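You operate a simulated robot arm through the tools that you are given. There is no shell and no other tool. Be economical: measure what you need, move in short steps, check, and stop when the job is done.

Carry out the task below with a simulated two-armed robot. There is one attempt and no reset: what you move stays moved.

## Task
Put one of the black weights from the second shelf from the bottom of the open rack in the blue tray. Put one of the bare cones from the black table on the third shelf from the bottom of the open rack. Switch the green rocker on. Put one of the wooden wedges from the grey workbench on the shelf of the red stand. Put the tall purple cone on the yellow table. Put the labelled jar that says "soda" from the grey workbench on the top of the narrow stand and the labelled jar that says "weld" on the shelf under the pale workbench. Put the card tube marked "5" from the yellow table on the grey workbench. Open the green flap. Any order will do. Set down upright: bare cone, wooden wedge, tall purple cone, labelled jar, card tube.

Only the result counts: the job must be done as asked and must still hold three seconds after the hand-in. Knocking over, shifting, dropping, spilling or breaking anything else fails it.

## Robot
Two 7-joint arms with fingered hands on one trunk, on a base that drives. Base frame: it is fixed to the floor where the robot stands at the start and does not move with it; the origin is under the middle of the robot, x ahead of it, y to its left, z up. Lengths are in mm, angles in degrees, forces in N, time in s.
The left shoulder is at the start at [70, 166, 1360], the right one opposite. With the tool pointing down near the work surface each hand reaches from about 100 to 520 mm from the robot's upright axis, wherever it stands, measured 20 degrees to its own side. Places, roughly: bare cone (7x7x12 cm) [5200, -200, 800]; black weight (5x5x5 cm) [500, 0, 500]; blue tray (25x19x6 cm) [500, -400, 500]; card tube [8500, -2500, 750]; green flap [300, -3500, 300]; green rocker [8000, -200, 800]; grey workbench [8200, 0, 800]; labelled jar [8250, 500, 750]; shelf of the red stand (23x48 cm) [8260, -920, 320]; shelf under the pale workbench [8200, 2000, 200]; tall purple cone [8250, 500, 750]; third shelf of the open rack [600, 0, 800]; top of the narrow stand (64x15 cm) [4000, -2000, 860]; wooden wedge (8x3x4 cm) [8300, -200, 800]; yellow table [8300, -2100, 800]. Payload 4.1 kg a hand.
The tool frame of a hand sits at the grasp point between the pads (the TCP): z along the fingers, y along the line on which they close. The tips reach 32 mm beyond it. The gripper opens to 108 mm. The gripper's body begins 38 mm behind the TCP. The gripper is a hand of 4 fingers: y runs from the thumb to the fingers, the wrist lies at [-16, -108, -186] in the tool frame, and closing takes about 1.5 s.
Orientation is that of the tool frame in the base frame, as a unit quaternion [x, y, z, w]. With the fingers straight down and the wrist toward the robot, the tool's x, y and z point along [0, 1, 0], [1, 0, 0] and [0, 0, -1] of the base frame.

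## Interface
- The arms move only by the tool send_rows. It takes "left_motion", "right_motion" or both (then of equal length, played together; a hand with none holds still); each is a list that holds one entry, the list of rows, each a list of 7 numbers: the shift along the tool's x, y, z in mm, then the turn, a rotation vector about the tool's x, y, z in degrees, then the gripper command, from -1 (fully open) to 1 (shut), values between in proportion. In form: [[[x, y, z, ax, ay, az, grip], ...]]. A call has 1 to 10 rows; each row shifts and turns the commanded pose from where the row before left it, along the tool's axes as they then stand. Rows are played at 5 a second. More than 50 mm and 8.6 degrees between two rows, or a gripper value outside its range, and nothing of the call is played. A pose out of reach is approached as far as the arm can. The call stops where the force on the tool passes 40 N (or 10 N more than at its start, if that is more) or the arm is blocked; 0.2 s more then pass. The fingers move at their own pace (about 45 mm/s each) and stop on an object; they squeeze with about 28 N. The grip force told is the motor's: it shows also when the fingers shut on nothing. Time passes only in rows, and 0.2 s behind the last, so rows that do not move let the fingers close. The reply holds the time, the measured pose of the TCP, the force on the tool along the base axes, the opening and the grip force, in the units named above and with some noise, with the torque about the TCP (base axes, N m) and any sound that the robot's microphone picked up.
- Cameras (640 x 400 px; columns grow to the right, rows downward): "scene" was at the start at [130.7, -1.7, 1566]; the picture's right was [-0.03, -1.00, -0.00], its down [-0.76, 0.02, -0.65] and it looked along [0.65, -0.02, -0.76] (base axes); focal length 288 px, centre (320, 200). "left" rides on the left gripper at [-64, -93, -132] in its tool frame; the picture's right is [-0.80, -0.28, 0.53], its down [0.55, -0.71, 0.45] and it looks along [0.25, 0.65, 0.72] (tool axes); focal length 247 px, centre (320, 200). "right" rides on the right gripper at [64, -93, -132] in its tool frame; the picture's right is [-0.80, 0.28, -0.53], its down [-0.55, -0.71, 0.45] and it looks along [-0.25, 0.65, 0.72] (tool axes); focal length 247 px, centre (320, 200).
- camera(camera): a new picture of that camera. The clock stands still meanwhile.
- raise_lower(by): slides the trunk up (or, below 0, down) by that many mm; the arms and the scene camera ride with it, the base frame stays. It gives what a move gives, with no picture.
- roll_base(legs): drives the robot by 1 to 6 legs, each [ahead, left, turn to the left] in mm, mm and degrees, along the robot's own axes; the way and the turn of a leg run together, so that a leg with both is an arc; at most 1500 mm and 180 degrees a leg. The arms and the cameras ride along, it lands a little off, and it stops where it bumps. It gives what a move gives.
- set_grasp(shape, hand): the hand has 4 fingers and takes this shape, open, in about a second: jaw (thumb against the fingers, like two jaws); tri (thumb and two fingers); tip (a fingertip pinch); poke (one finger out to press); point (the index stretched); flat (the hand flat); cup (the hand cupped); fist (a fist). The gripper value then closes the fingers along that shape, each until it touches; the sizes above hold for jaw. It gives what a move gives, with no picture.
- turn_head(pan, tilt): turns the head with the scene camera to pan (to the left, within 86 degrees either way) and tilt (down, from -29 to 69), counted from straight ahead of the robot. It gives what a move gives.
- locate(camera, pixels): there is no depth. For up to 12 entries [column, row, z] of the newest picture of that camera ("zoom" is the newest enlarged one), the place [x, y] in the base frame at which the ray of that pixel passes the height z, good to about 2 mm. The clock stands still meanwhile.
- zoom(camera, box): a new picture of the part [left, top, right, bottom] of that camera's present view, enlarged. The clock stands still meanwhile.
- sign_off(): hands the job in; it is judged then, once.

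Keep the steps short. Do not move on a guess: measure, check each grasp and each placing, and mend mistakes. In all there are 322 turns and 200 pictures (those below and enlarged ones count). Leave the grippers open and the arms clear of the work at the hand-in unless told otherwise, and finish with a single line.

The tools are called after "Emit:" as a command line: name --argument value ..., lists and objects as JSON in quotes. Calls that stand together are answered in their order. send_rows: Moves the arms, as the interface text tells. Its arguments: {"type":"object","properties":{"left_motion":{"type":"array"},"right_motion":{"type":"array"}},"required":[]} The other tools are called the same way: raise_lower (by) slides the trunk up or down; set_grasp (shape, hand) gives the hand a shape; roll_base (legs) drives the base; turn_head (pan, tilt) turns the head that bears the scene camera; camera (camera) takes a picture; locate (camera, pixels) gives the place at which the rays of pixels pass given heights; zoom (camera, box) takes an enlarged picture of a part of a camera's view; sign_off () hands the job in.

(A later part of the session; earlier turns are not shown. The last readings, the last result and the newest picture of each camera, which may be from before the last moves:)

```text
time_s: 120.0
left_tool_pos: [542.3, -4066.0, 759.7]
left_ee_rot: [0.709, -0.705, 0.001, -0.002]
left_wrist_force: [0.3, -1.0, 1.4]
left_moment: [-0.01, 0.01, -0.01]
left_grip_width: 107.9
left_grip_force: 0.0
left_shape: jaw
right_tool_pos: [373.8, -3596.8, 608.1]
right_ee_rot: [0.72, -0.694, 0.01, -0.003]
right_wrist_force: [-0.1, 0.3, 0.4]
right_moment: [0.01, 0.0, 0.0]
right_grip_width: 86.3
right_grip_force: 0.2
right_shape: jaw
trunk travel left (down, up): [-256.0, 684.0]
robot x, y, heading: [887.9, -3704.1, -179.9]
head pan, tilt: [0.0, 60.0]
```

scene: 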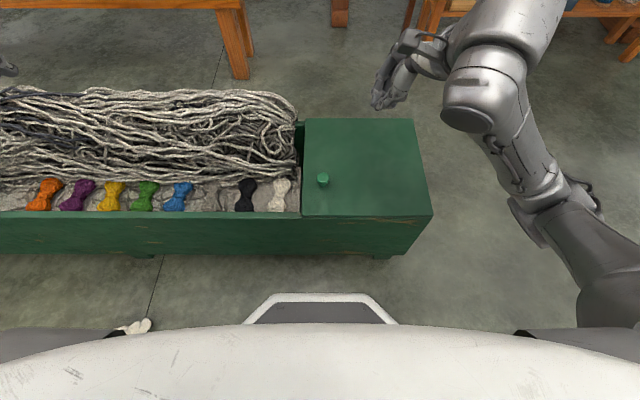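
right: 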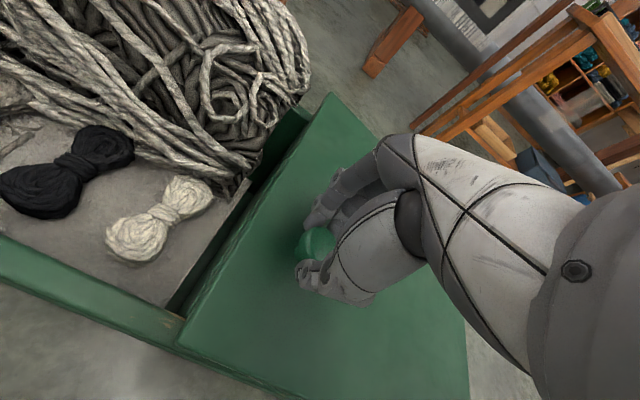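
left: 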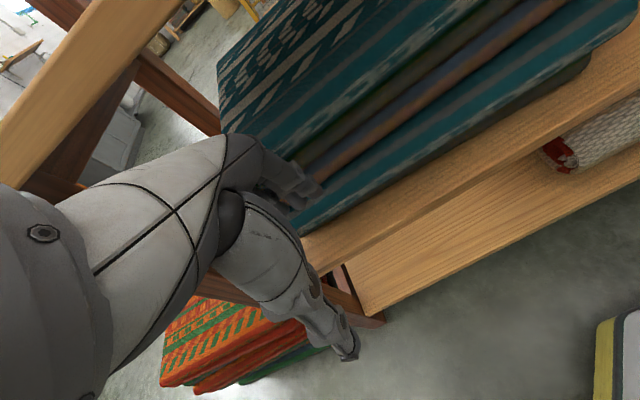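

Emit:
send_rows --right_motion '[[[12, 9.7, 32, 0, 0, 2.1, -0.6], [12, 9.7, 32, 0, 0, 0, -0.6], [12, 9.7, 32, 0, 0, 0, -0.6], [12, 9.7, 32, 0, 0, 0, -0.6]]]'

Emit:
camera --camera "right"

```text
time_s: 121.0
left_tool_pos: [543.0, -4067.1, 759.9]
left_ee_rot: [0.709, -0.705, 0.001, -0.001]
left_wrist_force: [0.2, -1.4, -0.6]
left_moment: [0.02, -0.01, -0.02]
left_grip_width: 107.7
left_grip_force: 0.1
left_shape: jaw
right_tool_pos: [335.5, -3647.3, 481.2]
right_ee_rot: [-0.707, 0.707, -0.011, 0.002]
right_wrist_force: [-0.6, 0.1, 0.0]
right_moment: [0.02, 0.03, -0.03]
right_grip_width: 86.4
right_grip_force: 0.1
right_shape: jaw
trunk travel left (down, up): [-256.0, 684.0]
robot x, y, heading: [884.1, -3705.5, -179.7]
head pan, tilt: [0.0, 60.0]
```

```text
148 pictures are left
```

right: 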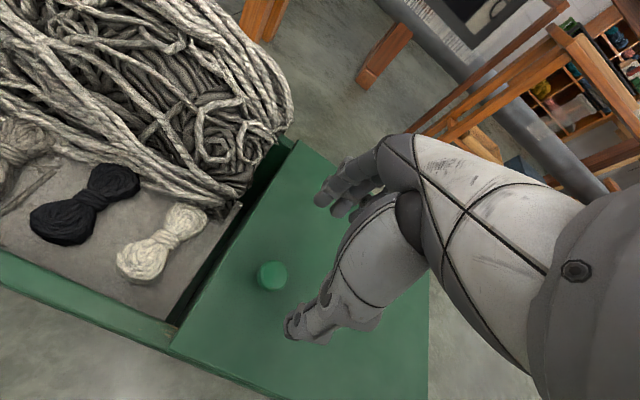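

Same view as before. Descend to z≈384 and close on the knob.

Emit:
send_rows --right_motion '[[[-1.5, -1, 33, 0, 0, 0, -0.6], [-1.5, 0, 33, 0, 0, 0, -0.6], [0, 0, 31, 0, 0, 0, -0.6], [0, 0, 0, 0, 0, 0, 1], [0, 0, 0, 0, 0, 0, 1], [0, 0, 0, 0, 0, 0, 1], [0, 0, 0, 0, 0, 0, 1], [0, 0, 0, 0, 0, 0, 1], [0, 0, 0, 0, 0, 0, 1]]]'

Emit:
camera --camera "right"

```text
time_s: 123.0
left_tool_pos: [543.9, -4066.0, 761.2]
left_ee_rot: [0.709, -0.705, 0.0, -0.002]
left_wrist_force: [-0.7, 0.3, -0.4]
left_moment: [0.0, -0.04, 0.01]
left_grip_width: 107.7
left_grip_force: 0.1
left_shape: jaw
right_tool_pos: [340.8, -3645.4, 381.5]
right_ee_rot: [-0.707, 0.707, -0.013, 0.002]
right_wrist_force: [6.8, 0.7, -2.0]
right_moment: [-0.01, -0.14, -0.04]
right_grip_width: 20.2
right_grip_force: 28.0
right_shape: jaw
trunk travel left (down, up): [-256.0, 684.0]
robot x, y, heading: [885.5, -3704.3, -179.6]
head pan, tilt: [0.0, 60.0]
```

```text
147 pictures are left
```

right: 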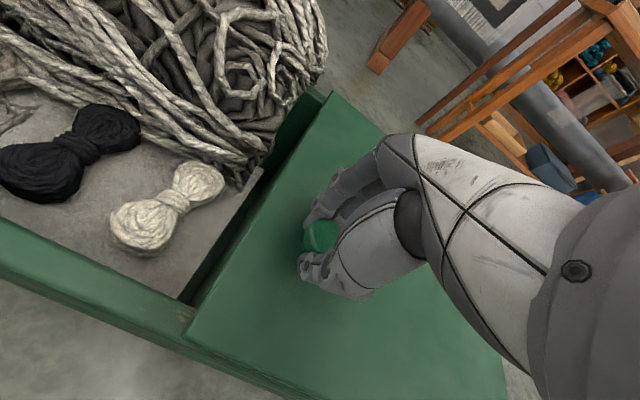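

Knob is gripped. Follow the arc again, first four rows, to about 35°.

Emit:
send_rows --right_motion '[[[-6, 0, -37.1, 0, 3, 0, 1], [-11, 0, -41, 0, 4, 0, 1], [-14.4, 0, -40, 0, 3.5, 0, 1], [-18.2, 0, -38.4, 0, 3.5, 0, 1]]]'

```text
time_s: 124.0
left_tool_pos: [541.6, -4065.2, 761.1]
left_ee_rot: [0.708, -0.706, 0.001, -0.001]
left_wrist_force: [0.1, 0.5, -0.4]
left_moment: [-0.01, -0.01, 0.0]
left_grip_width: 107.9
left_grip_force: 0.0
left_shape: jaw
right_tool_pos: [339.3, -3580.2, 529.4]
right_ee_rot: [-0.699, 0.703, -0.097, -0.083]
right_wrist_force: [11.8, 11.6, -12.9]
right_moment: [0.12, 0.0, -0.26]
right_grip_width: 18.4
right_grip_force: 28.1
right_shape: jaw
trunk travel left (down, up): [-256.0, 684.0]
robot x, y, heading: [885.9, -3705.7, -179.6]
head pan, tilt: [0.0, 60.0]
```

Reachable this time and forces are modest. Continue with the remaining rows.

Emit:
send_rows --right_motion '[[[-21.6, 0, -36.8, 0, 3.5, 0, 1], [-25.3, 0, -34.6, 0, 3.5, 0, 1], [-28.6, 0, -32.2, 0, 4, 0, 1]]]'

Emit:
camera --camera "scene"

```text
time_s: 124.8
left_tool_pos: [543.6, -4065.5, 760.6]
left_ee_rot: [0.709, -0.705, 0.001, -0.002]
left_wrist_force: [-0.9, 0.6, 0.6]
left_moment: [0.02, 0.0, 0.01]
left_grip_width: 107.6
left_grip_force: 0.0
left_shape: jaw
right_tool_pos: [338.1, -3477.4, 603.9]
right_ee_rot: [-0.688, 0.69, -0.165, -0.15]
right_wrist_force: [8.4, 5.3, -18.0]
right_moment: [-0.01, -0.28, 0.11]
right_grip_width: 16.3
right_grip_force: 28.0
right_shape: jaw
trunk travel left (down, up): [-256.0, 684.0]
robot x, y, heading: [880.8, -3706.9, -179.6]
head pan, tilt: [0.0, 60.0]
```

```text
146 pictures are left
```

scene: 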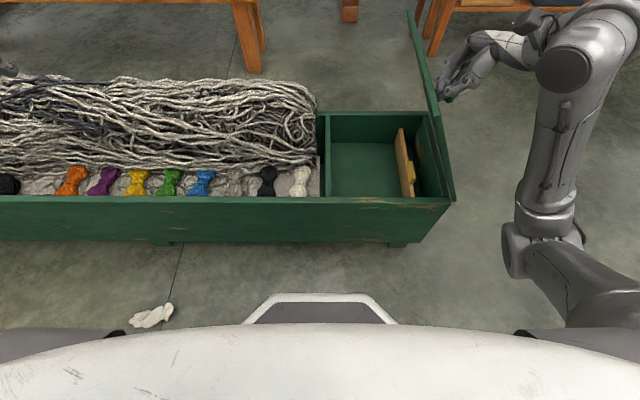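

About 62° open. Two more rows, easing the upward pull a bit.

Emit:
send_rows --right_motion '[[[-31, 0, -26, 0, 3, 0, 1], [-30, 0, -15, 0, 3, 0, 1]]]'

Emit:
camera --camera "scene"

```text
time_s: 125.4
left_tool_pos: [544.5, -4068.4, 761.5]
left_ee_rot: [0.709, -0.705, -0.002, -0.001]
left_wrist_force: [1.2, -0.6, 1.1]
left_moment: [0.02, -0.02, -0.01]
left_grip_width: 108.0
left_grip_force: 0.0
left_shape: jaw
right_tool_pos: [337.7, -3406.8, 620.6]
right_ee_rot: [-0.68, 0.68, -0.197, -0.191]
right_wrist_force: [0.9, -6.0, 32.5]
right_moment: [-0.93, -0.09, 0.17]
right_grip_width: 17.8
right_grip_force: 29.2
right_shape: jaw
trunk travel left (down, up): [-256.0, 684.0]
robot x, y, heading: [884.9, -3705.6, -179.8]
head pan, tilt: [0.0, 60.0]
```

```text
145 pictures are left
```

scene: 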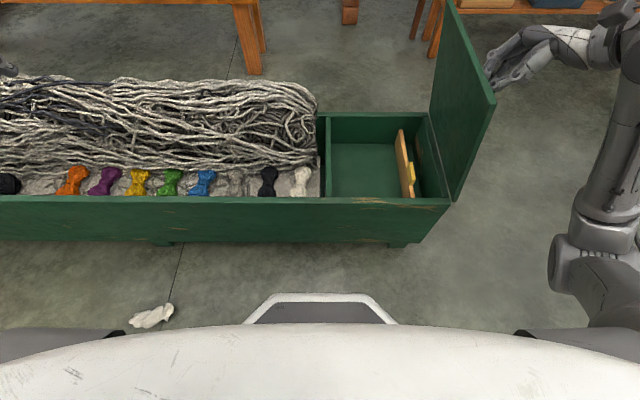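

Near 80°. Push it past vertical with a small lift.

Emit:
send_rows --right_motion '[[[-21, 0, -24, 0, 2, 0, 1], [-22, 0, -12, 0, 2, 0, 1]]]'

Emit:
camera --camera "scene"

```text
time_s: 126.0
left_tool_pos: [543.9, -4065.3, 760.6]
left_ee_rot: [0.709, -0.705, 0.0, -0.002]
left_wrist_force: [-0.1, 0.5, -0.8]
left_moment: [0.03, 0.01, 0.0]
left_grip_width: 107.8
left_grip_force: 0.1
left_shape: jaw
right_tool_pos: [336.5, -3347.7, 620.3]
right_ee_rot: [-0.671, 0.675, -0.223, -0.211]
right_wrist_force: [1.0, -0.3, 8.4]
right_moment: [-0.39, -0.06, 0.21]
right_grip_width: 17.3
right_grip_force: 27.7
right_shape: jaw
trunk travel left (down, up): [-256.0, 684.0]
robot x, y, heading: [885.4, -3707.4, -179.3]
head pan, tilt: [0.0, 60.0]
```

```text
144 pictures are left
```

scene: 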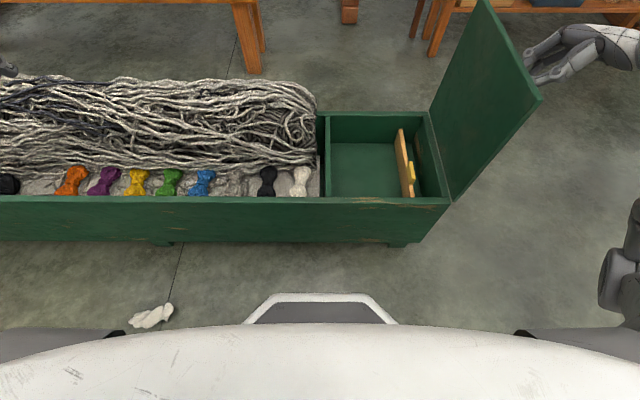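

The lid is past vertical. Guide it a little further to find its stop.

Emit:
send_rows --right_motion '[[[-20, 0, -7, 0, 2, 0, 1], [-20, 0, -2, 0, 2, 0, 1]]]'

Emit:
camera --camera "scene"

```text
time_s: 126.6
left_tool_pos: [544.1, -4066.3, 761.0]
left_ee_rot: [0.708, -0.706, 0.0, -0.002]
left_wrist_force: [0.1, -0.3, 0.1]
left_moment: [-0.01, 0.03, 0.02]
left_grip_width: 107.8
left_grip_force: 0.0
left_shape: jaw
right_tool_pos: [337.9, -3312.1, 615.0]
right_ee_rot: [-0.663, 0.668, -0.238, -0.239]
right_wrist_force: [5.3, 4.4, 21.6]
right_moment: [-0.55, -0.2, 0.29]
right_grip_width: 17.2
right_grip_force: 27.9
right_shape: jaw
trunk travel left (down, up): [-256.0, 684.0]
robot x, y, heading: [883.1, -3704.4, -180.1]
head pan, tilt: [0.0, 60.0]
stopped in row 2 (right hand): the force on the tool passed its limit at 46 N (the readings are from after the stop); the commanded pose is now the measured one
```

```text
143 pictures are left
```

scene: 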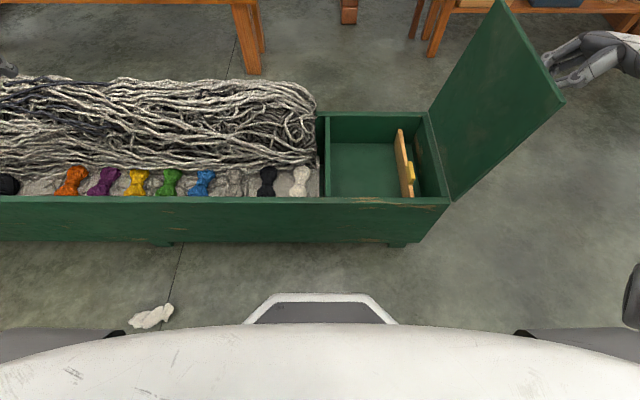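

It met its stop. Open the hand and draw back.

Emit:
send_rows --right_motion '[[[0, 0, 0, 0, 0, 0, -1], [0, 0, 0, 0, 0, 0, -1], [0, 0, 0, 0, 0, 0, -1], [0, 0, 0, 0, 0, 0, -1], [0, 0, 0, 0, 0, 0, -1], [0, 0, 0, 0, 0, 0, -1], [-10, 0, -30, 0, 0, 0, -1], [-10, 0, -30, 0, 0, 0, -1], [-10, 0, -30, 0, 0, 0, -1]]]'

Emit:
camera --camera "scene"

```text
time_s: 127.1
left_tool_pos: [541.0, -4064.9, 759.6]
left_ee_rot: [0.708, -0.706, 0.002, -0.002]
left_wrist_force: [0.3, 1.2, -0.4]
left_moment: [0.02, -0.04, 0.02]
left_grip_width: 107.7
left_grip_force: 0.1
left_shape: jaw
right_tool_pos: [334.7, -3311.4, 611.1]
right_ee_rot: [-0.662, 0.669, -0.239, -0.238]
right_wrist_force: [0.0, 0.2, -0.2]
right_moment: [-0.02, -0.02, 0.03]
right_grip_width: 107.7
right_grip_force: 0.1
right_shape: jaw
trunk travel left (down, up): [-256.0, 684.0]
robot x, y, heading: [885.3, -3704.7, -179.9]
head pan, tilt: [0.0, 60.0]
stopped in row 2 (right hand): the force on the tool passed its limit at 44 N (the readings are from after the stop); the commanded pose is now the measured one
```

```text
142 pictures are left
```

scene: 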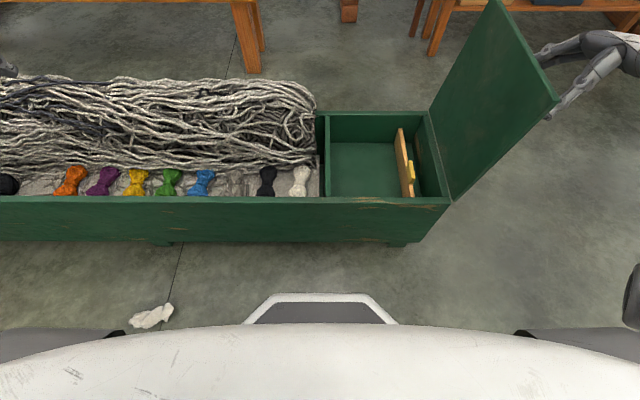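

Fingers are open; retreat along the tool axis.

Emit:
send_rows --right_motion '[[[-8, 0, -30, 0, 0, 0, -1], [-8, 0, -30, 0, 0, 0, -1], [-8, 0, -30, 0, 0, 0, -1], [0, 0, 0, 0, 0, 0, -1], [0, 0, 0, 0, 0, 0, -1], [0, 0, 0, 0, 0, 0, -1], [0, 0, 0, 0, 0, 0, -1], [0, 0, 0, 0, 0, 0, -1]]]'

Emit:
camera --camera "scene"

```text
time_s: 128.9
left_tool_pos: [544.0, -4065.3, 760.5]
left_ee_rot: [0.708, -0.706, 0.001, -0.002]
left_wrist_force: [-0.4, -0.3, 0.0]
left_moment: [0.01, 0.01, 0.03]
left_grip_width: 107.9
left_grip_force: 0.1
left_shape: jaw
right_tool_pos: [335.2, -3236.3, 670.0]
right_ee_rot: [-0.662, 0.669, -0.239, -0.24]
right_wrist_force: [0.4, -0.1, 0.2]
right_moment: [0.02, -0.04, -0.01]
right_grip_width: 107.4
right_grip_force: 0.1
right_shape: jaw
trunk travel left (down, up): [-256.0, 684.0]
robot x, y, heading: [885.3, -3703.9, -179.7]
head pan, tilt: [0.0, 60.0]
```

```text
141 pictures are left
```

scene: 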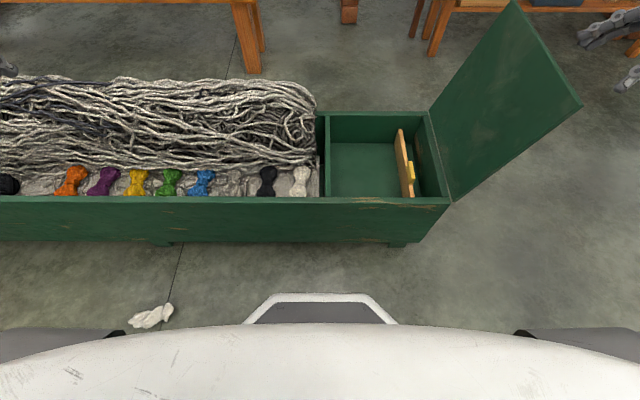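

The lid stays open. Untilt the right hand and strafe clear of the crate, then turn to face +x.

Emit:
send_rows --right_motion '[[[0, 0, 0, 0, -8, 0, -1], [0, 0, 0, 0, -8, 0, -1], [0, 0, 0, 0, -8, 0, -1], [0, 0, 0, 0, -8, 0, -1], [0, 0, 0, 0, -7.5, 0, -1]]]'

Emit:
roll_base --legs '[[0, -1000, 0], [0, 0, 180]]'

Emit:
raise_lower --by 400

Emit:
turn_head --pan 0 --tilt 15

Emit:
camera --camera "scene"

```text
time_s: 130.1
left_tool_pos: [543.3, -4065.6, 759.2]
left_ee_rot: [0.708, -0.706, 0.0, -0.001]
left_wrist_force: [0.1, 1.2, 0.4]
left_moment: [0.0, 0.0, 0.02]
left_grip_width: 107.9
left_grip_force: 0.0
left_shape: jaw
right_tool_pos: [335.5, -3235.8, 667.5]
right_ee_rot: [-0.705, 0.709, 0.0, 0.001]
right_wrist_force: [-0.8, 0.6, 0.3]
right_moment: [0.02, -0.02, -0.02]
right_grip_width: 107.9
right_grip_force: 0.1
right_shape: jaw
trunk travel left (down, up): [-256.0, 684.0]
robot x, y, heading: [884.4, -3707.9, -180.0]
head pan, tilt: [0.0, 60.0]
```

```text
time_s: 142.6
left_tool_pos: [1221.9, -2366.5, 758.8]
left_ee_rot: [0.703, 0.711, -0.002, -0.001]
left_wrist_force: [0.5, 0.5, -0.9]
left_moment: [-0.01, -0.02, 0.0]
left_grip_width: 107.9
left_grip_force: 0.0
left_shape: jaw
right_tool_pos: [1434.9, -3195.0, 667.4]
right_ee_rot: [0.708, 0.706, 0.0, -0.001]
right_wrist_force: [0.8, -0.1, -0.1]
right_moment: [0.0, 0.01, 0.0]
right_grip_width: 107.6
right_grip_force: 0.2
right_shape: jaw
trunk travel left (down, up): [-256.0, 684.0]
robot x, y, heading: [885.3, -2731.4, 0.4]
head pan, tilt: [0.0, 60.0]
```

```text
time_s: 146.4
left_tool_pos: [1221.5, -2369.3, 1159.4]
left_ee_rot: [0.704, 0.711, -0.002, 0.0]
left_wrist_force: [0.3, 1.0, -0.3]
left_moment: [0.0, 0.0, -0.01]
left_grip_width: 107.8
left_grip_force: 0.1
left_shape: jaw
right_tool_pos: [1435.2, -3196.4, 1067.2]
right_ee_rot: [0.708, 0.706, -0.001, -0.001]
right_wrist_force: [0.7, 0.6, 0.2]
right_moment: [-0.01, 0.0, 0.02]
right_grip_width: 107.5
right_grip_force: 0.0
right_shape: jaw
trunk travel left (down, up): [-656.0, 284.0]
robot x, y, heading: [882.8, -2730.0, 0.8]
head pan, tilt: [0.0, 60.0]
```

```text
time_s: 147.5
left_tool_pos: [1221.6, -2367.9, 1160.4]
left_ee_rot: [0.704, 0.711, -0.002, -0.001]
left_wrist_force: [0.4, -0.4, -0.4]
left_moment: [0.02, -0.03, 0.0]
left_grip_width: 107.8
left_grip_force: 0.1
left_shape: jaw
right_tool_pos: [1433.3, -3195.2, 1068.9]
right_ee_rot: [0.708, 0.707, -0.001, 0.0]
right_wrist_force: [0.4, -0.6, 0.0]
right_moment: [0.03, 0.03, 0.02]
right_grip_width: 107.8
right_grip_force: 0.0
right_shape: jaw
trunk travel left (down, up): [-656.0, 284.0]
robot x, y, heading: [878.8, -2730.3, 0.7]
head pan, tilt: [0.0, 15.0]
```

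```text
140 pictures are left
```

scene: 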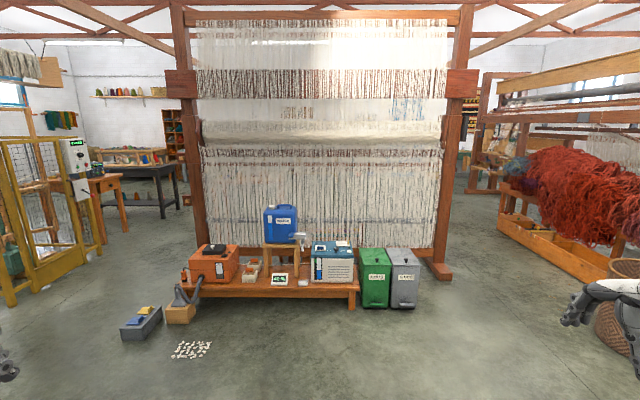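

Measure the gap between the yellow cage and the big loom.

Emit:
locate --camera "scene" --pixels '[[10, 305, 0], [102, 243, 0], [127, 232, 0], [205, 262, 0], [187, 300, 0], [122, 338, 0], [163, 218, 0], [80, 205, 0], [415, 310, 0], [448, 275, 0], [190, 195, 0], [180, 205, 0]]'

Emit:
zoom --camera "scene" --box '[0, 80, 230, 280]'

```text
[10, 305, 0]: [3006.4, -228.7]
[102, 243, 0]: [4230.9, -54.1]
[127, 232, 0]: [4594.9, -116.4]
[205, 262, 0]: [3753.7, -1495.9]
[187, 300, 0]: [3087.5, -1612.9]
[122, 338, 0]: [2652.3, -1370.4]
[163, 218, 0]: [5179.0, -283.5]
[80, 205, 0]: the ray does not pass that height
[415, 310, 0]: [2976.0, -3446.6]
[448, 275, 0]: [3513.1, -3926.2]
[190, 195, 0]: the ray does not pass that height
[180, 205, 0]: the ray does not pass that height
```

```text
2.00 times, centred on (115, 180) of scene
```

zoom: 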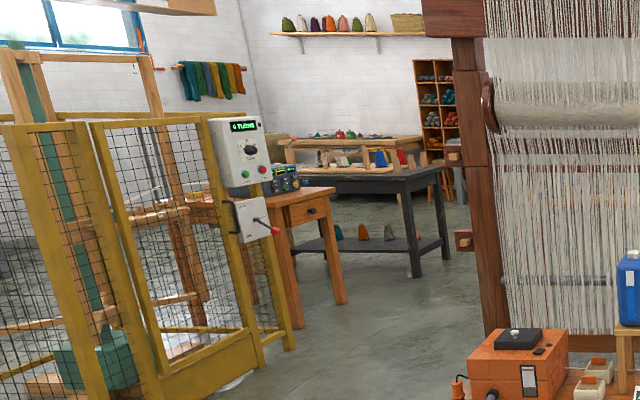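

The corridor between cage (y>-230) and loom (y<-1500) is about 1.25 m wide, centred at y≈-850. Tuck the right hand in, then drive through it.

Emit:
send_rows --right_motion '[[[40, -25, 0, 0, 0, 0, -1], [40, -25, 0, 0, 0, 0, -1], [40, -25, 0, 0, 0, 0, -1], [40, -25, 0, 0, 0, 0, -1], [30, -25, 0, 0, 0, 0, -1]]]'

Emit:
roll_base --legs '[[200, 1400, -0.7], [1200, 480, 0], [1400, 0, 0]]'

Emit:
camera --camera "scene"

```text
time_s: 148.7
left_tool_pos: [1223.3, -2366.5, 1160.2]
left_ee_rot: [0.703, 0.711, -0.003, -0.001]
left_wrist_force: [0.5, -0.1, 0.5]
left_moment: [-0.01, 0.04, -0.02]
left_grip_width: 107.7
left_grip_force: 0.0
left_shape: jaw
right_tool_pos: [1383.1, -3053.8, 1086.0]
right_ee_rot: [0.708, 0.707, -0.002, -0.001]
right_wrist_force: [-0.6, 0.8, 0.2]
right_moment: [-0.03, -0.01, -0.02]
right_grip_width: 108.0
right_grip_force: 0.0
right_shape: jaw
right hand out of reach, approached as far as the arm can: row 3, 4, 5
trunk travel left (down, up): [-656.0, 284.0]
robot x, y, heading: [884.9, -2730.3, 0.5]
head pan, tilt: [0.0, 15.0]
```

```text
time_s: 164.7
left_tool_pos: [3113.8, -501.2, 1163.2]
left_ee_rot: [0.705, 0.709, 0.003, 0.002]
left_wrist_force: [1.0, 1.1, -0.2]
left_moment: [0.0, -0.01, 0.0]
left_grip_width: 107.7
left_grip_force: 0.1
left_shape: jaw
right_tool_pos: [3274.4, -1184.9, 1090.5]
right_ee_rot: [0.708, 0.707, 0.004, 0.001]
right_wrist_force: [-0.6, -0.4, -0.4]
right_moment: [0.02, 0.01, 0.0]
right_grip_width: 107.8
right_grip_force: 0.0
right_shape: jaw
trunk travel left (down, up): [-656.0, 284.0]
robot x, y, heading: [2784.9, -856.2, 0.5]
head pan, tilt: [0.0, 15.0]
stopped in leg 3: the robot was blocked; the commanded pose is now the measured one
```

```text
138 pictures are left
```

scene: 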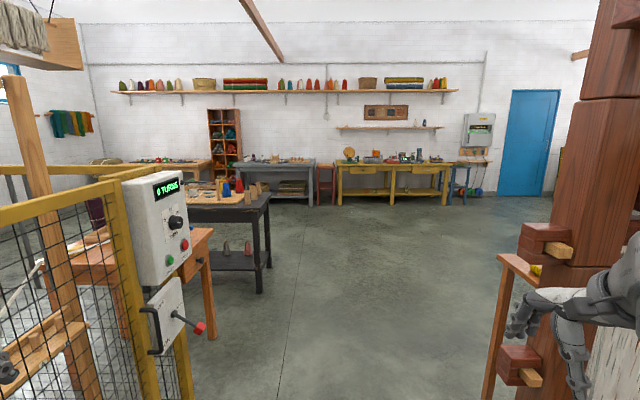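

Blocked at x≈2785. Look at both sides to see what touches.

Emit:
turn_head --pan 50 --tilt 30

Emit:
camera --camera "scene"

Emit:
turn_head --pan -45 --tilt 30

Emit:
camera --camera "scene"

```text
time_s: 165.9
left_tool_pos: [3113.0, -500.8, 1164.9]
left_ee_rot: [0.706, 0.708, 0.003, 0.004]
left_wrist_force: [-0.3, 0.1, -0.3]
left_moment: [-0.02, 0.01, 0.02]
left_grip_width: 107.9
left_grip_force: 0.0
left_shape: jaw
right_tool_pos: [3272.5, -1188.5, 1091.1]
right_ee_rot: [0.709, 0.705, 0.004, 0.001]
right_wrist_force: [-0.3, 0.0, 0.6]
right_moment: [0.0, 0.04, 0.01]
right_grip_width: 108.1
right_grip_force: 0.1
right_shape: jaw
trunk travel left (down, up): [-656.0, 284.0]
robot x, y, heading: [2785.6, -856.8, 0.3]
head pan, tilt: [50.0, 30.0]
```

```text
137 pictures are left
```

scene: 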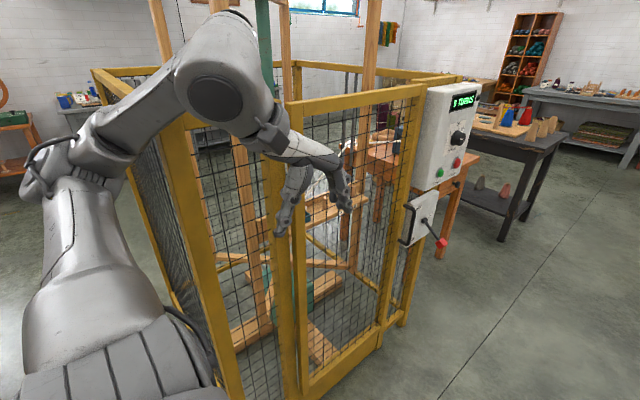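

```text
time_s: 167.6
left_tool_pos: [3114.4, -500.6, 1164.3]
left_ee_rot: [0.707, 0.707, 0.003, 0.003]
left_wrist_force: [-0.4, 0.3, 0.9]
left_moment: [0.01, -0.03, -0.02]
left_grip_width: 108.1
left_grip_force: 0.0
left_shape: jaw
right_tool_pos: [3271.9, -1186.7, 1090.9]
right_ee_rot: [0.709, 0.705, 0.005, 0.002]
right_wrist_force: [0.3, -0.5, 0.2]
right_moment: [-0.02, -0.01, -0.07]
right_grip_width: 107.7
right_grip_force: 0.0
right_shape: jaw
trunk travel left (down, up): [-656.0, 284.0]
robot x, y, heading: [2780.0, -853.1, 0.5]
head pan, tilt: [-45.0, 30.0]
```

```text
136 pictures are left
```

scene: 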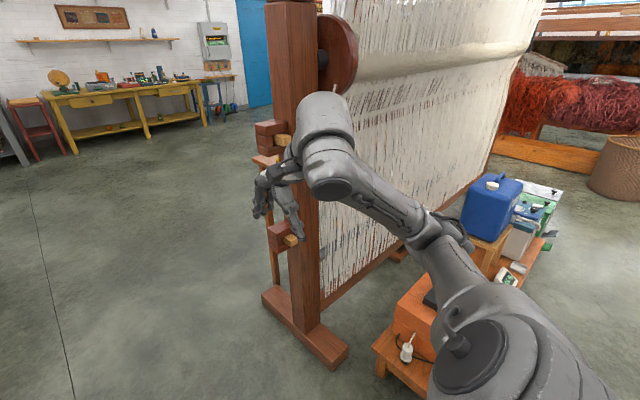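

The left arm touches the cage and the right is near the loom post. Back out 450 and bring both hands forward and to the middle.

Emit:
roll_base --legs '[[-450, 0, 0]]'

Emit:
send_rows --left_motion '[[[-33, 33, 0, 0, 0, 0, -1], [-33, 33, 0, 0, 0, 0, -1], [-33, 33, 0, 0, 0, 0, -1], [-33, 33, 0, 0, 0, 0, -1], [-33, 33, 0, 0, 0, 0, -1], [-33, 33, 0, 0, 0, 0, -1], [-33, 33, 0, 0, 0, 0, -1]]]' --right_motion '[[[30, 10, 0, 0, 0, 0, -1], [30, 10, 0, 0, 0, 0, -1], [30, 10, 0, 0, 0, 0, -1], [30, 10, 0, 0, 0, 0, -1], [30, 10, 0, 0, 0, 0, -1], [30, 10, 0, 0, 0, 0, -1], [30, 10, 0, 0, 0, 0, -1]]]'

Emit:
turn_head --pan 0 --tilt 30

Emit:
camera --camera "scene"

```text
time_s: 168.3
left_tool_pos: [3113.7, -499.6, 1164.4]
left_ee_rot: [0.706, 0.708, 0.003, 0.001]
left_wrist_force: [0.0, -0.7, 0.0]
left_moment: [0.03, 0.0, -0.02]
left_grip_width: 107.6
left_grip_force: 0.0
left_shape: jaw
right_tool_pos: [3275.6, -1187.0, 1085.8]
right_ee_rot: [0.707, 0.707, 0.002, 0.0]
right_wrist_force: [0.2, 0.7, 0.1]
right_moment: [-0.02, -0.03, -0.02]
right_grip_width: 107.5
right_grip_force: 0.0
right_shape: jaw
trunk travel left (down, up): [-656.0, 284.0]
robot x, y, heading: [2782.6, -855.8, 0.7]
head pan, tilt: [-45.0, 30.0]
stopped in leg 1: the robot was blocked; the commanded pose is now the measured one
```

```text
time_s: 169.9
left_tool_pos: [3329.8, -700.5, 1158.0]
left_ee_rot: [0.705, 0.709, -0.002, 0.001]
left_wrist_force: [-0.1, -1.3, -0.4]
left_moment: [-0.01, 0.02, 0.0]
left_grip_width: 108.0
left_grip_force: 0.1
left_shape: jaw
left hand out of reach, approached as far as the arm can: row 7
right_tool_pos: [3354.2, -971.2, 1086.7]
right_ee_rot: [0.708, 0.706, -0.001, -0.001]
right_wrist_force: [1.1, 1.1, -0.6]
right_moment: [0.0, 0.0, 0.02]
right_grip_width: 107.7
right_grip_force: 0.0
right_shape: jaw
trunk travel left (down, up): [-656.0, 284.0]
robot x, y, heading: [2781.1, -855.4, 0.4]
head pan, tilt: [-45.0, 30.0]
```

```text
time_s: 171.0
left_tool_pos: [3328.8, -702.6, 1159.9]
left_ee_rot: [0.706, 0.708, -0.001, -0.001]
left_wrist_force: [0.3, 0.4, -0.5]
left_moment: [0.0, -0.04, 0.03]
left_grip_width: 107.9
left_grip_force: 0.0
left_shape: jaw
right_tool_pos: [3354.3, -973.2, 1086.4]
right_ee_rot: [0.708, 0.706, -0.001, -0.001]
right_wrist_force: [-0.9, 0.1, 0.2]
right_moment: [0.0, 0.0, -0.02]
right_grip_width: 107.8
right_grip_force: 0.1
right_shape: jaw
trunk travel left (down, up): [-656.0, 284.0]
robot x, y, heading: [2777.8, -857.4, 0.0]
head pan, tilt: [0.0, 30.0]
```

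```text
135 pictures are left
```

scene: 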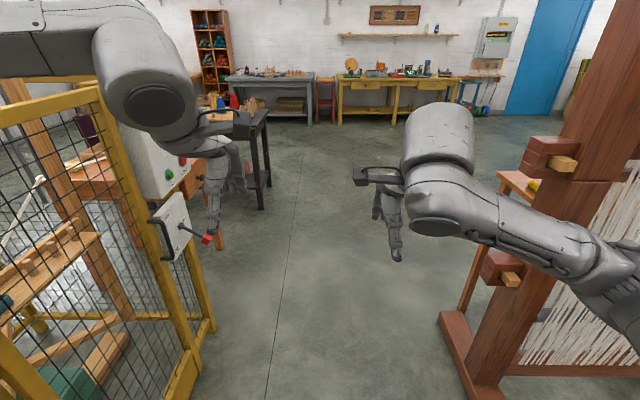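

Both arms are in front now. Measure the lever on the cage and the loom's foot to centre the robot.

Emit:
locate --camera "scene" --pixels '[[208, 240, 850], [208, 240, 1000], [213, 328, 0], [440, 318, 0], [485, 270, 900], [185, 398, 0], [250, 180, 0], [265, 208, 0]]'

Emit:
turn_head --pan 60 --tilt 40

Emit:
camera --camera "scene"

```text
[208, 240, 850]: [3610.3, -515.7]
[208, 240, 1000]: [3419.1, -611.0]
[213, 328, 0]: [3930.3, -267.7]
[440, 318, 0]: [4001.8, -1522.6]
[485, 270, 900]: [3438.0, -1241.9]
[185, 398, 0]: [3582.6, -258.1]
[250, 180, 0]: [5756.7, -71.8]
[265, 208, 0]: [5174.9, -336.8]
```

```text
time_s: 172.3
left_tool_pos: [3329.2, -702.6, 1158.2]
left_ee_rot: [0.706, 0.708, -0.002, 0.0]
left_wrist_force: [0.3, 0.6, 0.9]
left_moment: [0.0, 0.0, 0.06]
left_grip_width: 108.0
left_grip_force: 0.0
left_shape: jaw
right_tool_pos: [3353.8, -973.0, 1085.6]
right_ee_rot: [0.708, 0.706, 0.0, 0.0]
right_wrist_force: [0.6, -0.6, 0.4]
right_moment: [0.01, -0.02, -0.01]
right_grip_width: 107.8
right_grip_force: 0.1
right_shape: jaw
trunk travel left (down, up): [-656.0, 284.0]
robot x, y, heading: [2783.7, -858.7, 0.2]
head pan, tilt: [60.0, 40.0]
```

```text
134 pictures are left
```

scene: 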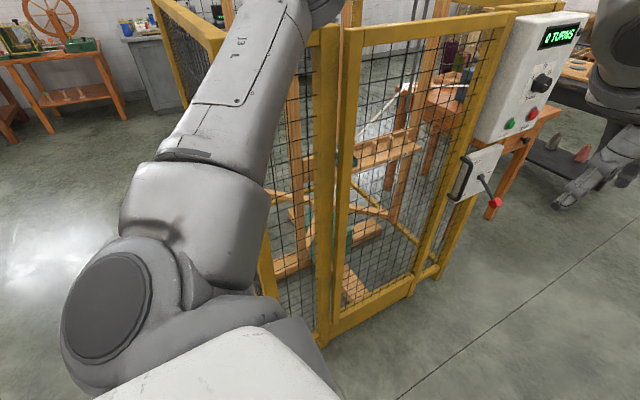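

Use this second view to intersect the lever's position.

Emit:
locate --camera "scene" --pixels '[[495, 203, 700], [495, 203, 850], [495, 203, 1000], [330, 345, 0], [438, 280, 0], [590, 12, 1200], [470, 140, 1000]]'

Emit:
turn_head --pan -30 --tilt 40

Emit:
camera --camera "scene"

```text
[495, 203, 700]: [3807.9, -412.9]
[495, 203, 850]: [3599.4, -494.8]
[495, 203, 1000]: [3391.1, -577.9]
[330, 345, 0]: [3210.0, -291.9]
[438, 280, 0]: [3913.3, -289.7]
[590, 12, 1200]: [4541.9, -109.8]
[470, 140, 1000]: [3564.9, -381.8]
```

```text
time_s: 174.0
left_tool_pos: [3328.7, -702.8, 1159.9]
left_ee_rot: [0.706, 0.708, -0.002, 0.0]
left_wrist_force: [0.8, 0.5, -0.9]
left_moment: [-0.04, 0.02, 0.0]
left_grip_width: 107.9
left_grip_force: 0.0
left_shape: jaw
right_tool_pos: [3353.5, -973.2, 1086.4]
right_ee_rot: [0.709, 0.705, -0.001, -0.001]
right_wrist_force: [0.5, -0.5, 0.0]
right_moment: [0.0, -0.05, -0.04]
right_grip_width: 107.9
right_grip_force: 0.0
right_shape: jaw
trunk travel left (down, up): [-656.0, 284.0]
robot x, y, heading: [2785.2, -856.2, 0.5]
head pan, tilt: [-30.0, 40.0]
```

```text
133 pictures are left
```

scene: 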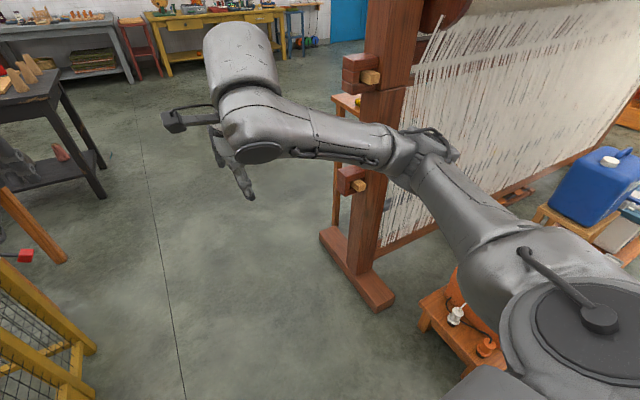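

The lever tip works out to about y≈-400 and the loom post to y≈-1480, so the middle is y≈-930. Strafe right 75, then go ahead.

Emit:
roll_base --legs '[[0, -75, 0], [900, 0, 0]]'

```text
time_s: 179.3
left_tool_pos: [4224.7, -788.7, 1159.8]
left_ee_rot: [0.712, 0.702, -0.001, 0.0]
left_wrist_force: [0.8, -0.2, -0.8]
left_moment: [0.01, 0.0, 0.0]
left_grip_width: 107.8
left_grip_force: 0.0
left_shape: jaw
right_tool_pos: [4246.6, -1061.4, 1086.4]
right_ee_rot: [0.714, 0.7, -0.001, -0.002]
right_wrist_force: [0.2, -0.7, -0.1]
right_moment: [0.0, -0.02, 0.01]
right_grip_width: 107.9
right_grip_force: 0.0
right_shape: jaw
trunk travel left (down, up): [-656.0, 284.0]
robot x, y, heading: [3675.3, -938.6, -0.7]
head pan, tilt: [-30.0, 40.0]
```

Through so far. Go another 900 ahead and look around, left first.

Emit:
roll_base --legs '[[900, 0, 0.7]]'

Emit:
turn_head --pan 40 --tilt 25

Emit:
camera --camera "scene"

Emit:
turn_head --pan 0 --tilt 15

Emit:
camera --camera "scene"

Emit:
turn_head --pan -80 --tilt 25

Emit:
camera --camera "scene"

```text
time_s: 184.1
left_tool_pos: [5117.7, -777.6, 1159.6]
left_ee_rot: [0.704, 0.71, -0.002, 0.0]
left_wrist_force: [-0.6, 0.4, -0.5]
left_moment: [0.02, 0.02, -0.03]
left_grip_width: 108.0
left_grip_force: 0.1
left_shape: jaw
right_tool_pos: [5143.6, -1047.6, 1086.6]
right_ee_rot: [0.707, 0.707, -0.002, -0.002]
right_wrist_force: [0.0, 0.1, 0.2]
right_moment: [-0.01, -0.03, 0.0]
right_grip_width: 107.8
right_grip_force: 0.1
right_shape: jaw
trunk travel left (down, up): [-656.0, 284.0]
robot x, y, heading: [4572.7, -932.2, 0.7]
head pan, tilt: [-30.0, 40.0]
```

```text
time_s: 185.5
left_tool_pos: [5116.9, -777.0, 1159.1]
left_ee_rot: [0.705, 0.71, -0.003, 0.001]
left_wrist_force: [-1.2, -0.2, 0.4]
left_moment: [-0.04, -0.01, 0.0]
left_grip_width: 107.9
left_grip_force: 0.1
left_shape: jaw
right_tool_pos: [5144.2, -1048.9, 1087.1]
right_ee_rot: [0.706, 0.708, -0.002, -0.001]
right_wrist_force: [0.0, -1.3, 0.2]
right_moment: [-0.01, 0.0, -0.01]
right_grip_width: 107.9
right_grip_force: 0.1
right_shape: jaw
trunk travel left (down, up): [-656.0, 284.0]
robot x, y, heading: [4573.8, -935.9, 0.6]
head pan, tilt: [40.0, 25.0]
```

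```text
132 pictures are left
```

scene: 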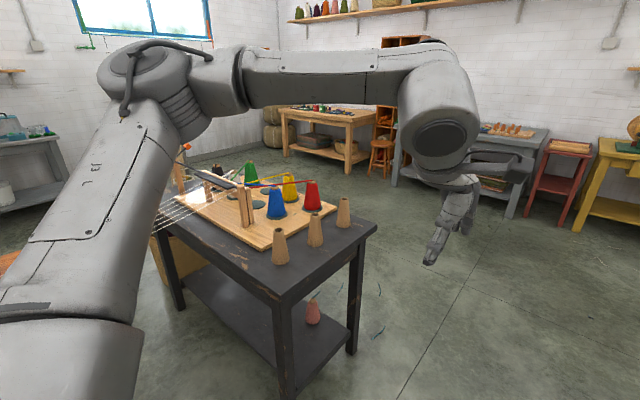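

```text
time_s: 186.5
left_tool_pos: [5118.4, -778.3, 1158.7]
left_ee_rot: [0.704, 0.71, -0.001, 0.0]
left_wrist_force: [0.2, 0.5, 0.5]
left_moment: [0.0, -0.02, 0.01]
left_grip_width: 107.9
left_grip_force: 0.0
left_shape: jaw
right_tool_pos: [5144.8, -1047.4, 1085.9]
right_ee_rot: [0.707, 0.707, -0.002, -0.001]
right_wrist_force: [0.3, -0.5, -0.6]
right_moment: [0.01, 0.02, 0.0]
right_grip_width: 107.9
right_grip_force: 0.0
right_shape: jaw
trunk travel left (down, up): [-656.0, 284.0]
robot x, y, heading: [4576.2, -934.7, 0.4]
head pan, tilt: [0.0, 15.0]
```

```text
131 pictures are left
```

scene: 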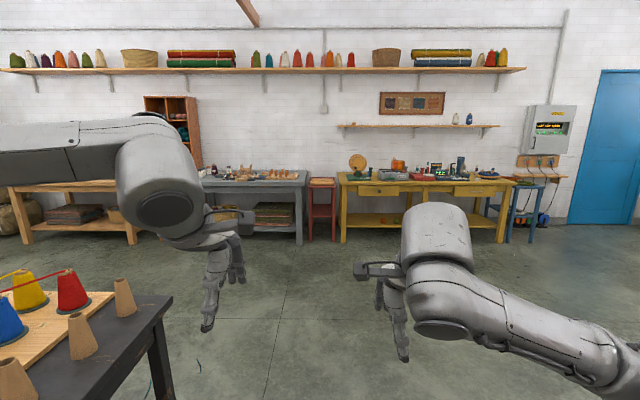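

```text
time_s: 188.1
left_tool_pos: [5119.0, -778.6, 1159.9]
left_ee_rot: [0.705, 0.709, -0.002, 0.0]
left_wrist_force: [0.2, 0.2, -0.5]
left_moment: [-0.01, 0.0, -0.01]
left_grip_width: 107.8
left_grip_force: 0.1
left_shape: jaw
right_tool_pos: [5144.6, -1048.3, 1085.7]
right_ee_rot: [0.706, 0.708, -0.002, -0.001]
right_wrist_force: [-0.2, 0.1, 0.1]
right_moment: [0.05, 0.01, -0.01]
right_grip_width: 107.9
right_grip_force: 0.0
right_shape: jaw
trunk travel left (down, up): [-656.0, 284.0]
robot x, y, heading: [4574.0, -933.4, 0.5]
head pan, tilt: [-80.0, 25.0]
```

```text
130 pictures are left
```

scene: 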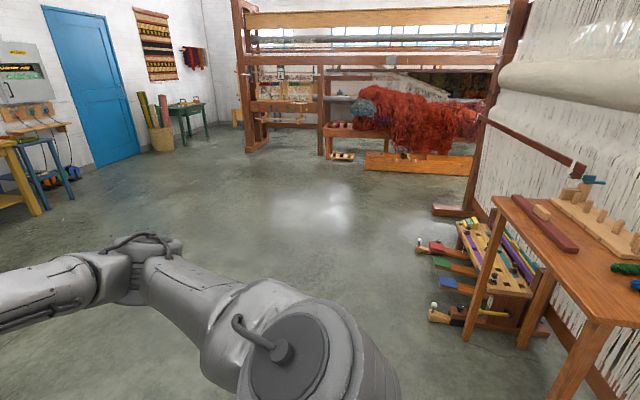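

Black table with three bare cones is on my left; ahead are the grey bench, red stand and yellow table. Drive on toward the grey bench.

Emit:
roll_base --legs '[[1500, 0, 0], [1000, 650, -0.5]]'

Emit:
turn_head --pan 0 --tilt 25

Emit:
camera --camera "scene"

```text
time_s: 201.3
left_tool_pos: [7634.8, -72.1, 1159.6]
left_ee_rot: [0.704, 0.71, -0.001, 0.001]
left_wrist_force: [-0.1, 0.3, -0.4]
left_moment: [-0.01, -0.02, -0.01]
left_grip_width: 107.9
left_grip_force: 0.2
left_shape: jaw
right_tool_pos: [7662.3, -341.3, 1087.2]
right_ee_rot: [0.706, 0.708, -0.001, -0.001]
right_wrist_force: [0.2, -0.9, -0.9]
right_moment: [0.02, 0.0, -0.01]
right_grip_width: 108.1
right_grip_force: 0.1
right_shape: jaw
trunk travel left (down, up): [-656.0, 284.0]
robot x, y, heading: [7092.5, -227.0, 0.7]
head pan, tilt: [-80.0, 25.0]
```

```text
time_s: 202.8
left_tool_pos: [7634.6, -71.0, 1159.6]
left_ee_rot: [0.705, 0.709, -0.002, 0.0]
left_wrist_force: [-0.7, 0.6, 0.1]
left_moment: [-0.02, 0.0, 0.0]
left_grip_width: 107.8
left_grip_force: 0.2
left_shape: jaw
right_tool_pos: [7662.5, -342.2, 1085.2]
right_ee_rot: [0.707, 0.708, -0.001, -0.001]
right_wrist_force: [0.2, -1.1, -0.3]
right_moment: [-0.01, -0.04, 0.01]
right_grip_width: 107.8
right_grip_force: 0.0
right_shape: jaw
trunk travel left (down, up): [-656.0, 284.0]
robot x, y, heading: [7090.9, -227.5, 0.4]
head pan, tilt: [0.0, 25.0]
```

```text
129 pictures are left
```

scene: 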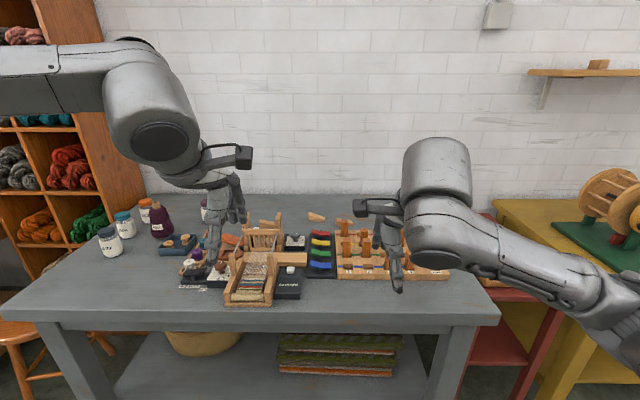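

Spread the hands out of the view and zoom in on the bench.

Emit:
send_rows --left_motion '[[[35, -25, 0, 0, 0, 0, -1], [35, -25, 0, 0, 0, 0, -1], [35, -25, 0, 0, 0, 0, -1], [35, -25, 0, 0, 0, 0, -1], [35, -25, 0, 0, 0, 0, -1], [35, -25, 0, 0, 0, 0, -1], [35, -25, 0, 0, 0, 0, -1]]]' --right_motion '[[[-35, -15, 0, 0, 0, 0, -1], [-35, -15, 0, 0, 0, 0, -1], [-35, -15, 0, 0, 0, 0, -1], [-35, -15, 0, 0, 0, 0, -1], [-35, -15, 0, 0, 0, 0, -1], [-35, -15, 0, 0, 0, 0, -1], [-35, -15, 0, 0, 0, 0, -1]]]'

Emit:
camera --camera "scene"

Emit:
zoom --camera "scene" --box '[80, 180, 260, 310]'

Emit:
zoom --camera "scene" --box '[210, 200, 460, 320]'

```text
time_s: 204.4
left_tool_pos: [7458.4, 173.5, 1160.0]
left_ee_rot: [0.705, 0.71, -0.002, 0.0]
left_wrist_force: [-0.2, 0.7, -0.2]
left_moment: [0.0, -0.03, -0.01]
left_grip_width: 107.8
left_grip_force: 0.1
left_shape: jaw
right_tool_pos: [7600.5, -514.8, 1091.9]
right_ee_rot: [0.707, 0.707, -0.002, -0.002]
right_wrist_force: [-0.1, 0.9, -0.3]
right_moment: [-0.02, 0.0, -0.02]
right_grip_width: 107.7
right_grip_force: 0.1
right_shape: jaw
right hand out of reach, approached as far as the arm can: row 4, 5, 6, 7
trunk travel left (down, up): [-656.0, 284.0]
robot x, y, heading: [7093.7, -226.9, 0.4]
head pan, tilt: [0.0, 25.0]
```

```text
128 pictures are left
```

scene: 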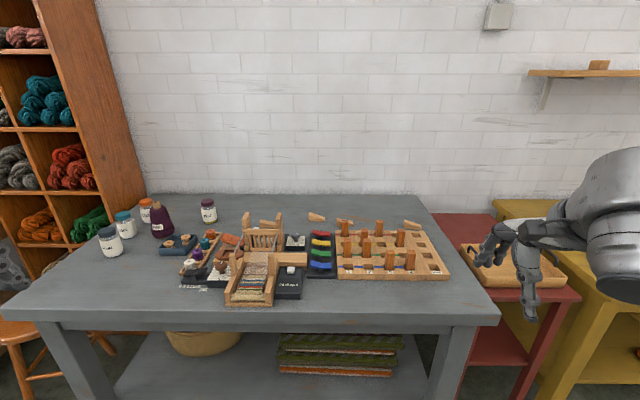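

```text
3.08 times, centred on (170, 245) of scene
```

zoom: 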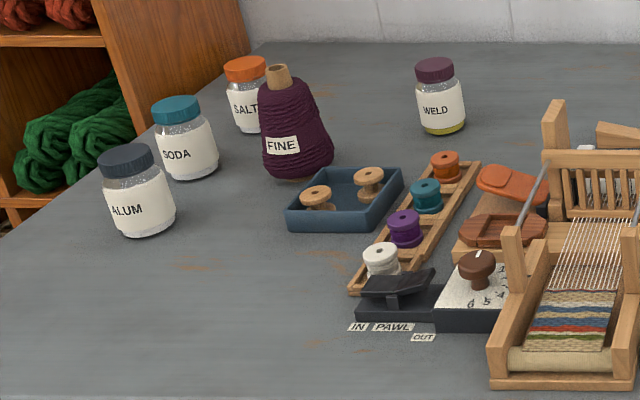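

```text
2.56 times, centred on (335, 260) of scene
```

zoom: 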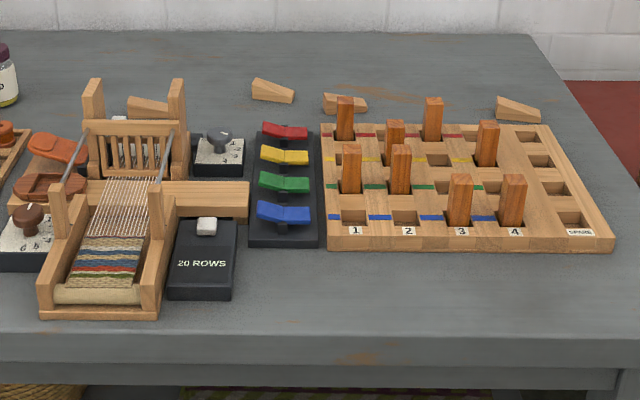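

I can read ALUM, SODA, SALT, WELD jars, the tall purple cone "FINE", four rockers and wooden wedges at the back. To find the bench height, locate a few points now at two heights, then from a nearer stance.

Emit:
locate --camera "scene" --pixels '[[127, 237, 750], [127, 237, 800], [209, 221, 750], [209, 221, 800], [163, 236, 750], [163, 236, 800], [317, 219, 750], [317, 219, 800], [321, 267, 800], [321, 267, 750], [289, 265, 800], [289, 265, 750]]'

Emit:
roll_base --legs '[[280, 0, 0]]'

Emit:
turn_head --pan 0 --tilt 45

Emit:
camera --camera "scene"

```text
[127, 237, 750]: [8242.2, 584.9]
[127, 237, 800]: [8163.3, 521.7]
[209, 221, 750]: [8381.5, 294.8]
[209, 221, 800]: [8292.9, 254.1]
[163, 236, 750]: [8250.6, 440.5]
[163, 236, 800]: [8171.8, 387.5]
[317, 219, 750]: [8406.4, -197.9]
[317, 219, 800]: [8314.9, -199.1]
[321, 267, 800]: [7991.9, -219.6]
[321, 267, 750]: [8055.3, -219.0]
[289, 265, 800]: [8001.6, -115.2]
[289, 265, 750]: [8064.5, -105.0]
```

```text
time_s: 206.4
left_tool_pos: [7739.7, 173.6, 1159.7]
left_ee_rot: [0.706, 0.708, -0.002, 0.001]
left_wrist_force: [-0.4, 0.6, 0.7]
left_moment: [0.01, 0.04, -0.04]
left_grip_width: 107.7
left_grip_force: 0.1
left_shape: jaw
right_tool_pos: [7878.6, -514.2, 1091.3]
right_ee_rot: [0.709, 0.705, -0.001, -0.002]
right_wrist_force: [0.2, -0.3, -0.3]
right_moment: [0.02, 0.02, -0.02]
right_grip_width: 107.7
right_grip_force: 0.1
right_shape: jaw
trunk travel left (down, up): [-656.0, 284.0]
robot x, y, heading: [7370.8, -225.9, 0.4]
head pan, tilt: [0.0, 25.0]
```

```text
time_s: 207.2
left_tool_pos: [7739.2, 174.2, 1160.3]
left_ee_rot: [0.706, 0.708, -0.002, 0.0]
left_wrist_force: [-0.5, 0.4, -0.1]
left_moment: [0.02, 0.0, 0.02]
left_grip_width: 108.0
left_grip_force: 0.0
left_shape: jaw
right_tool_pos: [7878.0, -513.4, 1091.8]
right_ee_rot: [0.709, 0.705, -0.001, -0.003]
right_wrist_force: [0.3, -0.7, -0.5]
right_moment: [0.05, -0.01, 0.01]
right_grip_width: 107.7
right_grip_force: 0.1
right_shape: jaw
trunk travel left (down, up): [-656.0, 284.0]
robot x, y, heading: [7372.0, -225.0, 0.4]
head pan, tilt: [0.0, 45.0]
```

```text
125 pictures are left
```

scene: 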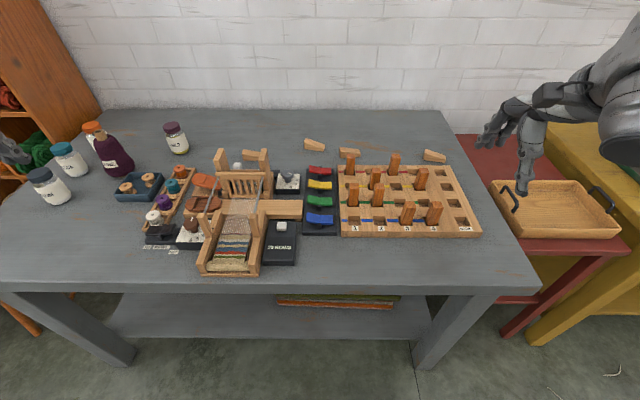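

Zoom to get clean base points and the rocker state.

Emit:
zoom --camera "scene" --box '[20, 110, 220, 240]'

Emit:
locate --camera "zoom" --pixels '[[180, 208, 750], [180, 208, 800], [515, 138, 750], [515, 138, 800], [320, 204, 750], [320, 204, 800]]'

Emit:
zoom --camera "scene" --box '[260, 130, 360, 240]'

Emit:
locate --camera "zoom" --pixels '[[310, 76, 750], [310, 76, 800], [304, 258, 750], [304, 258, 800]]'

```text
3.08 times, centred on (120, 175) of scene
```

zoom: 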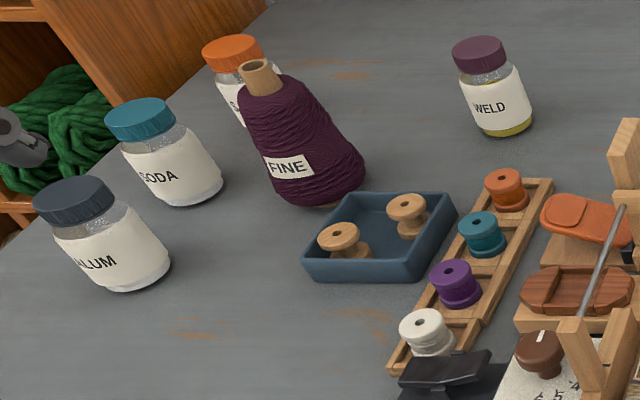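

```text
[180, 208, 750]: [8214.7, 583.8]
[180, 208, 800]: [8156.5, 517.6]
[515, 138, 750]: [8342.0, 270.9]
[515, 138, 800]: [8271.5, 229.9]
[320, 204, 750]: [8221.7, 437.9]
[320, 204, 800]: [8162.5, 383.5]
```

```text
3.64 times, centred on (310, 185) of scene
```

zoom: 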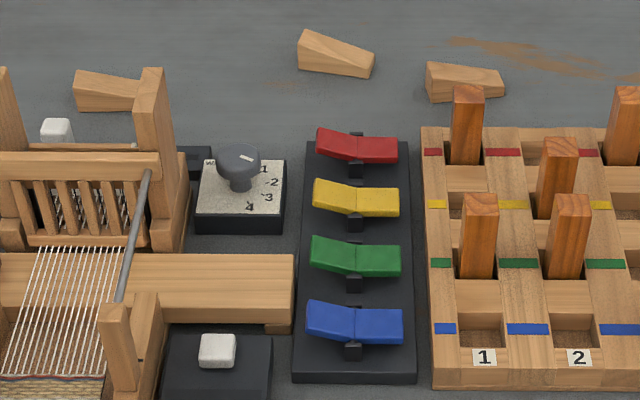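

```text
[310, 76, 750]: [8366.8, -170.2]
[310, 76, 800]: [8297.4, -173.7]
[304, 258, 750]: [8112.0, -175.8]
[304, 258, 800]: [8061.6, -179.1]
```

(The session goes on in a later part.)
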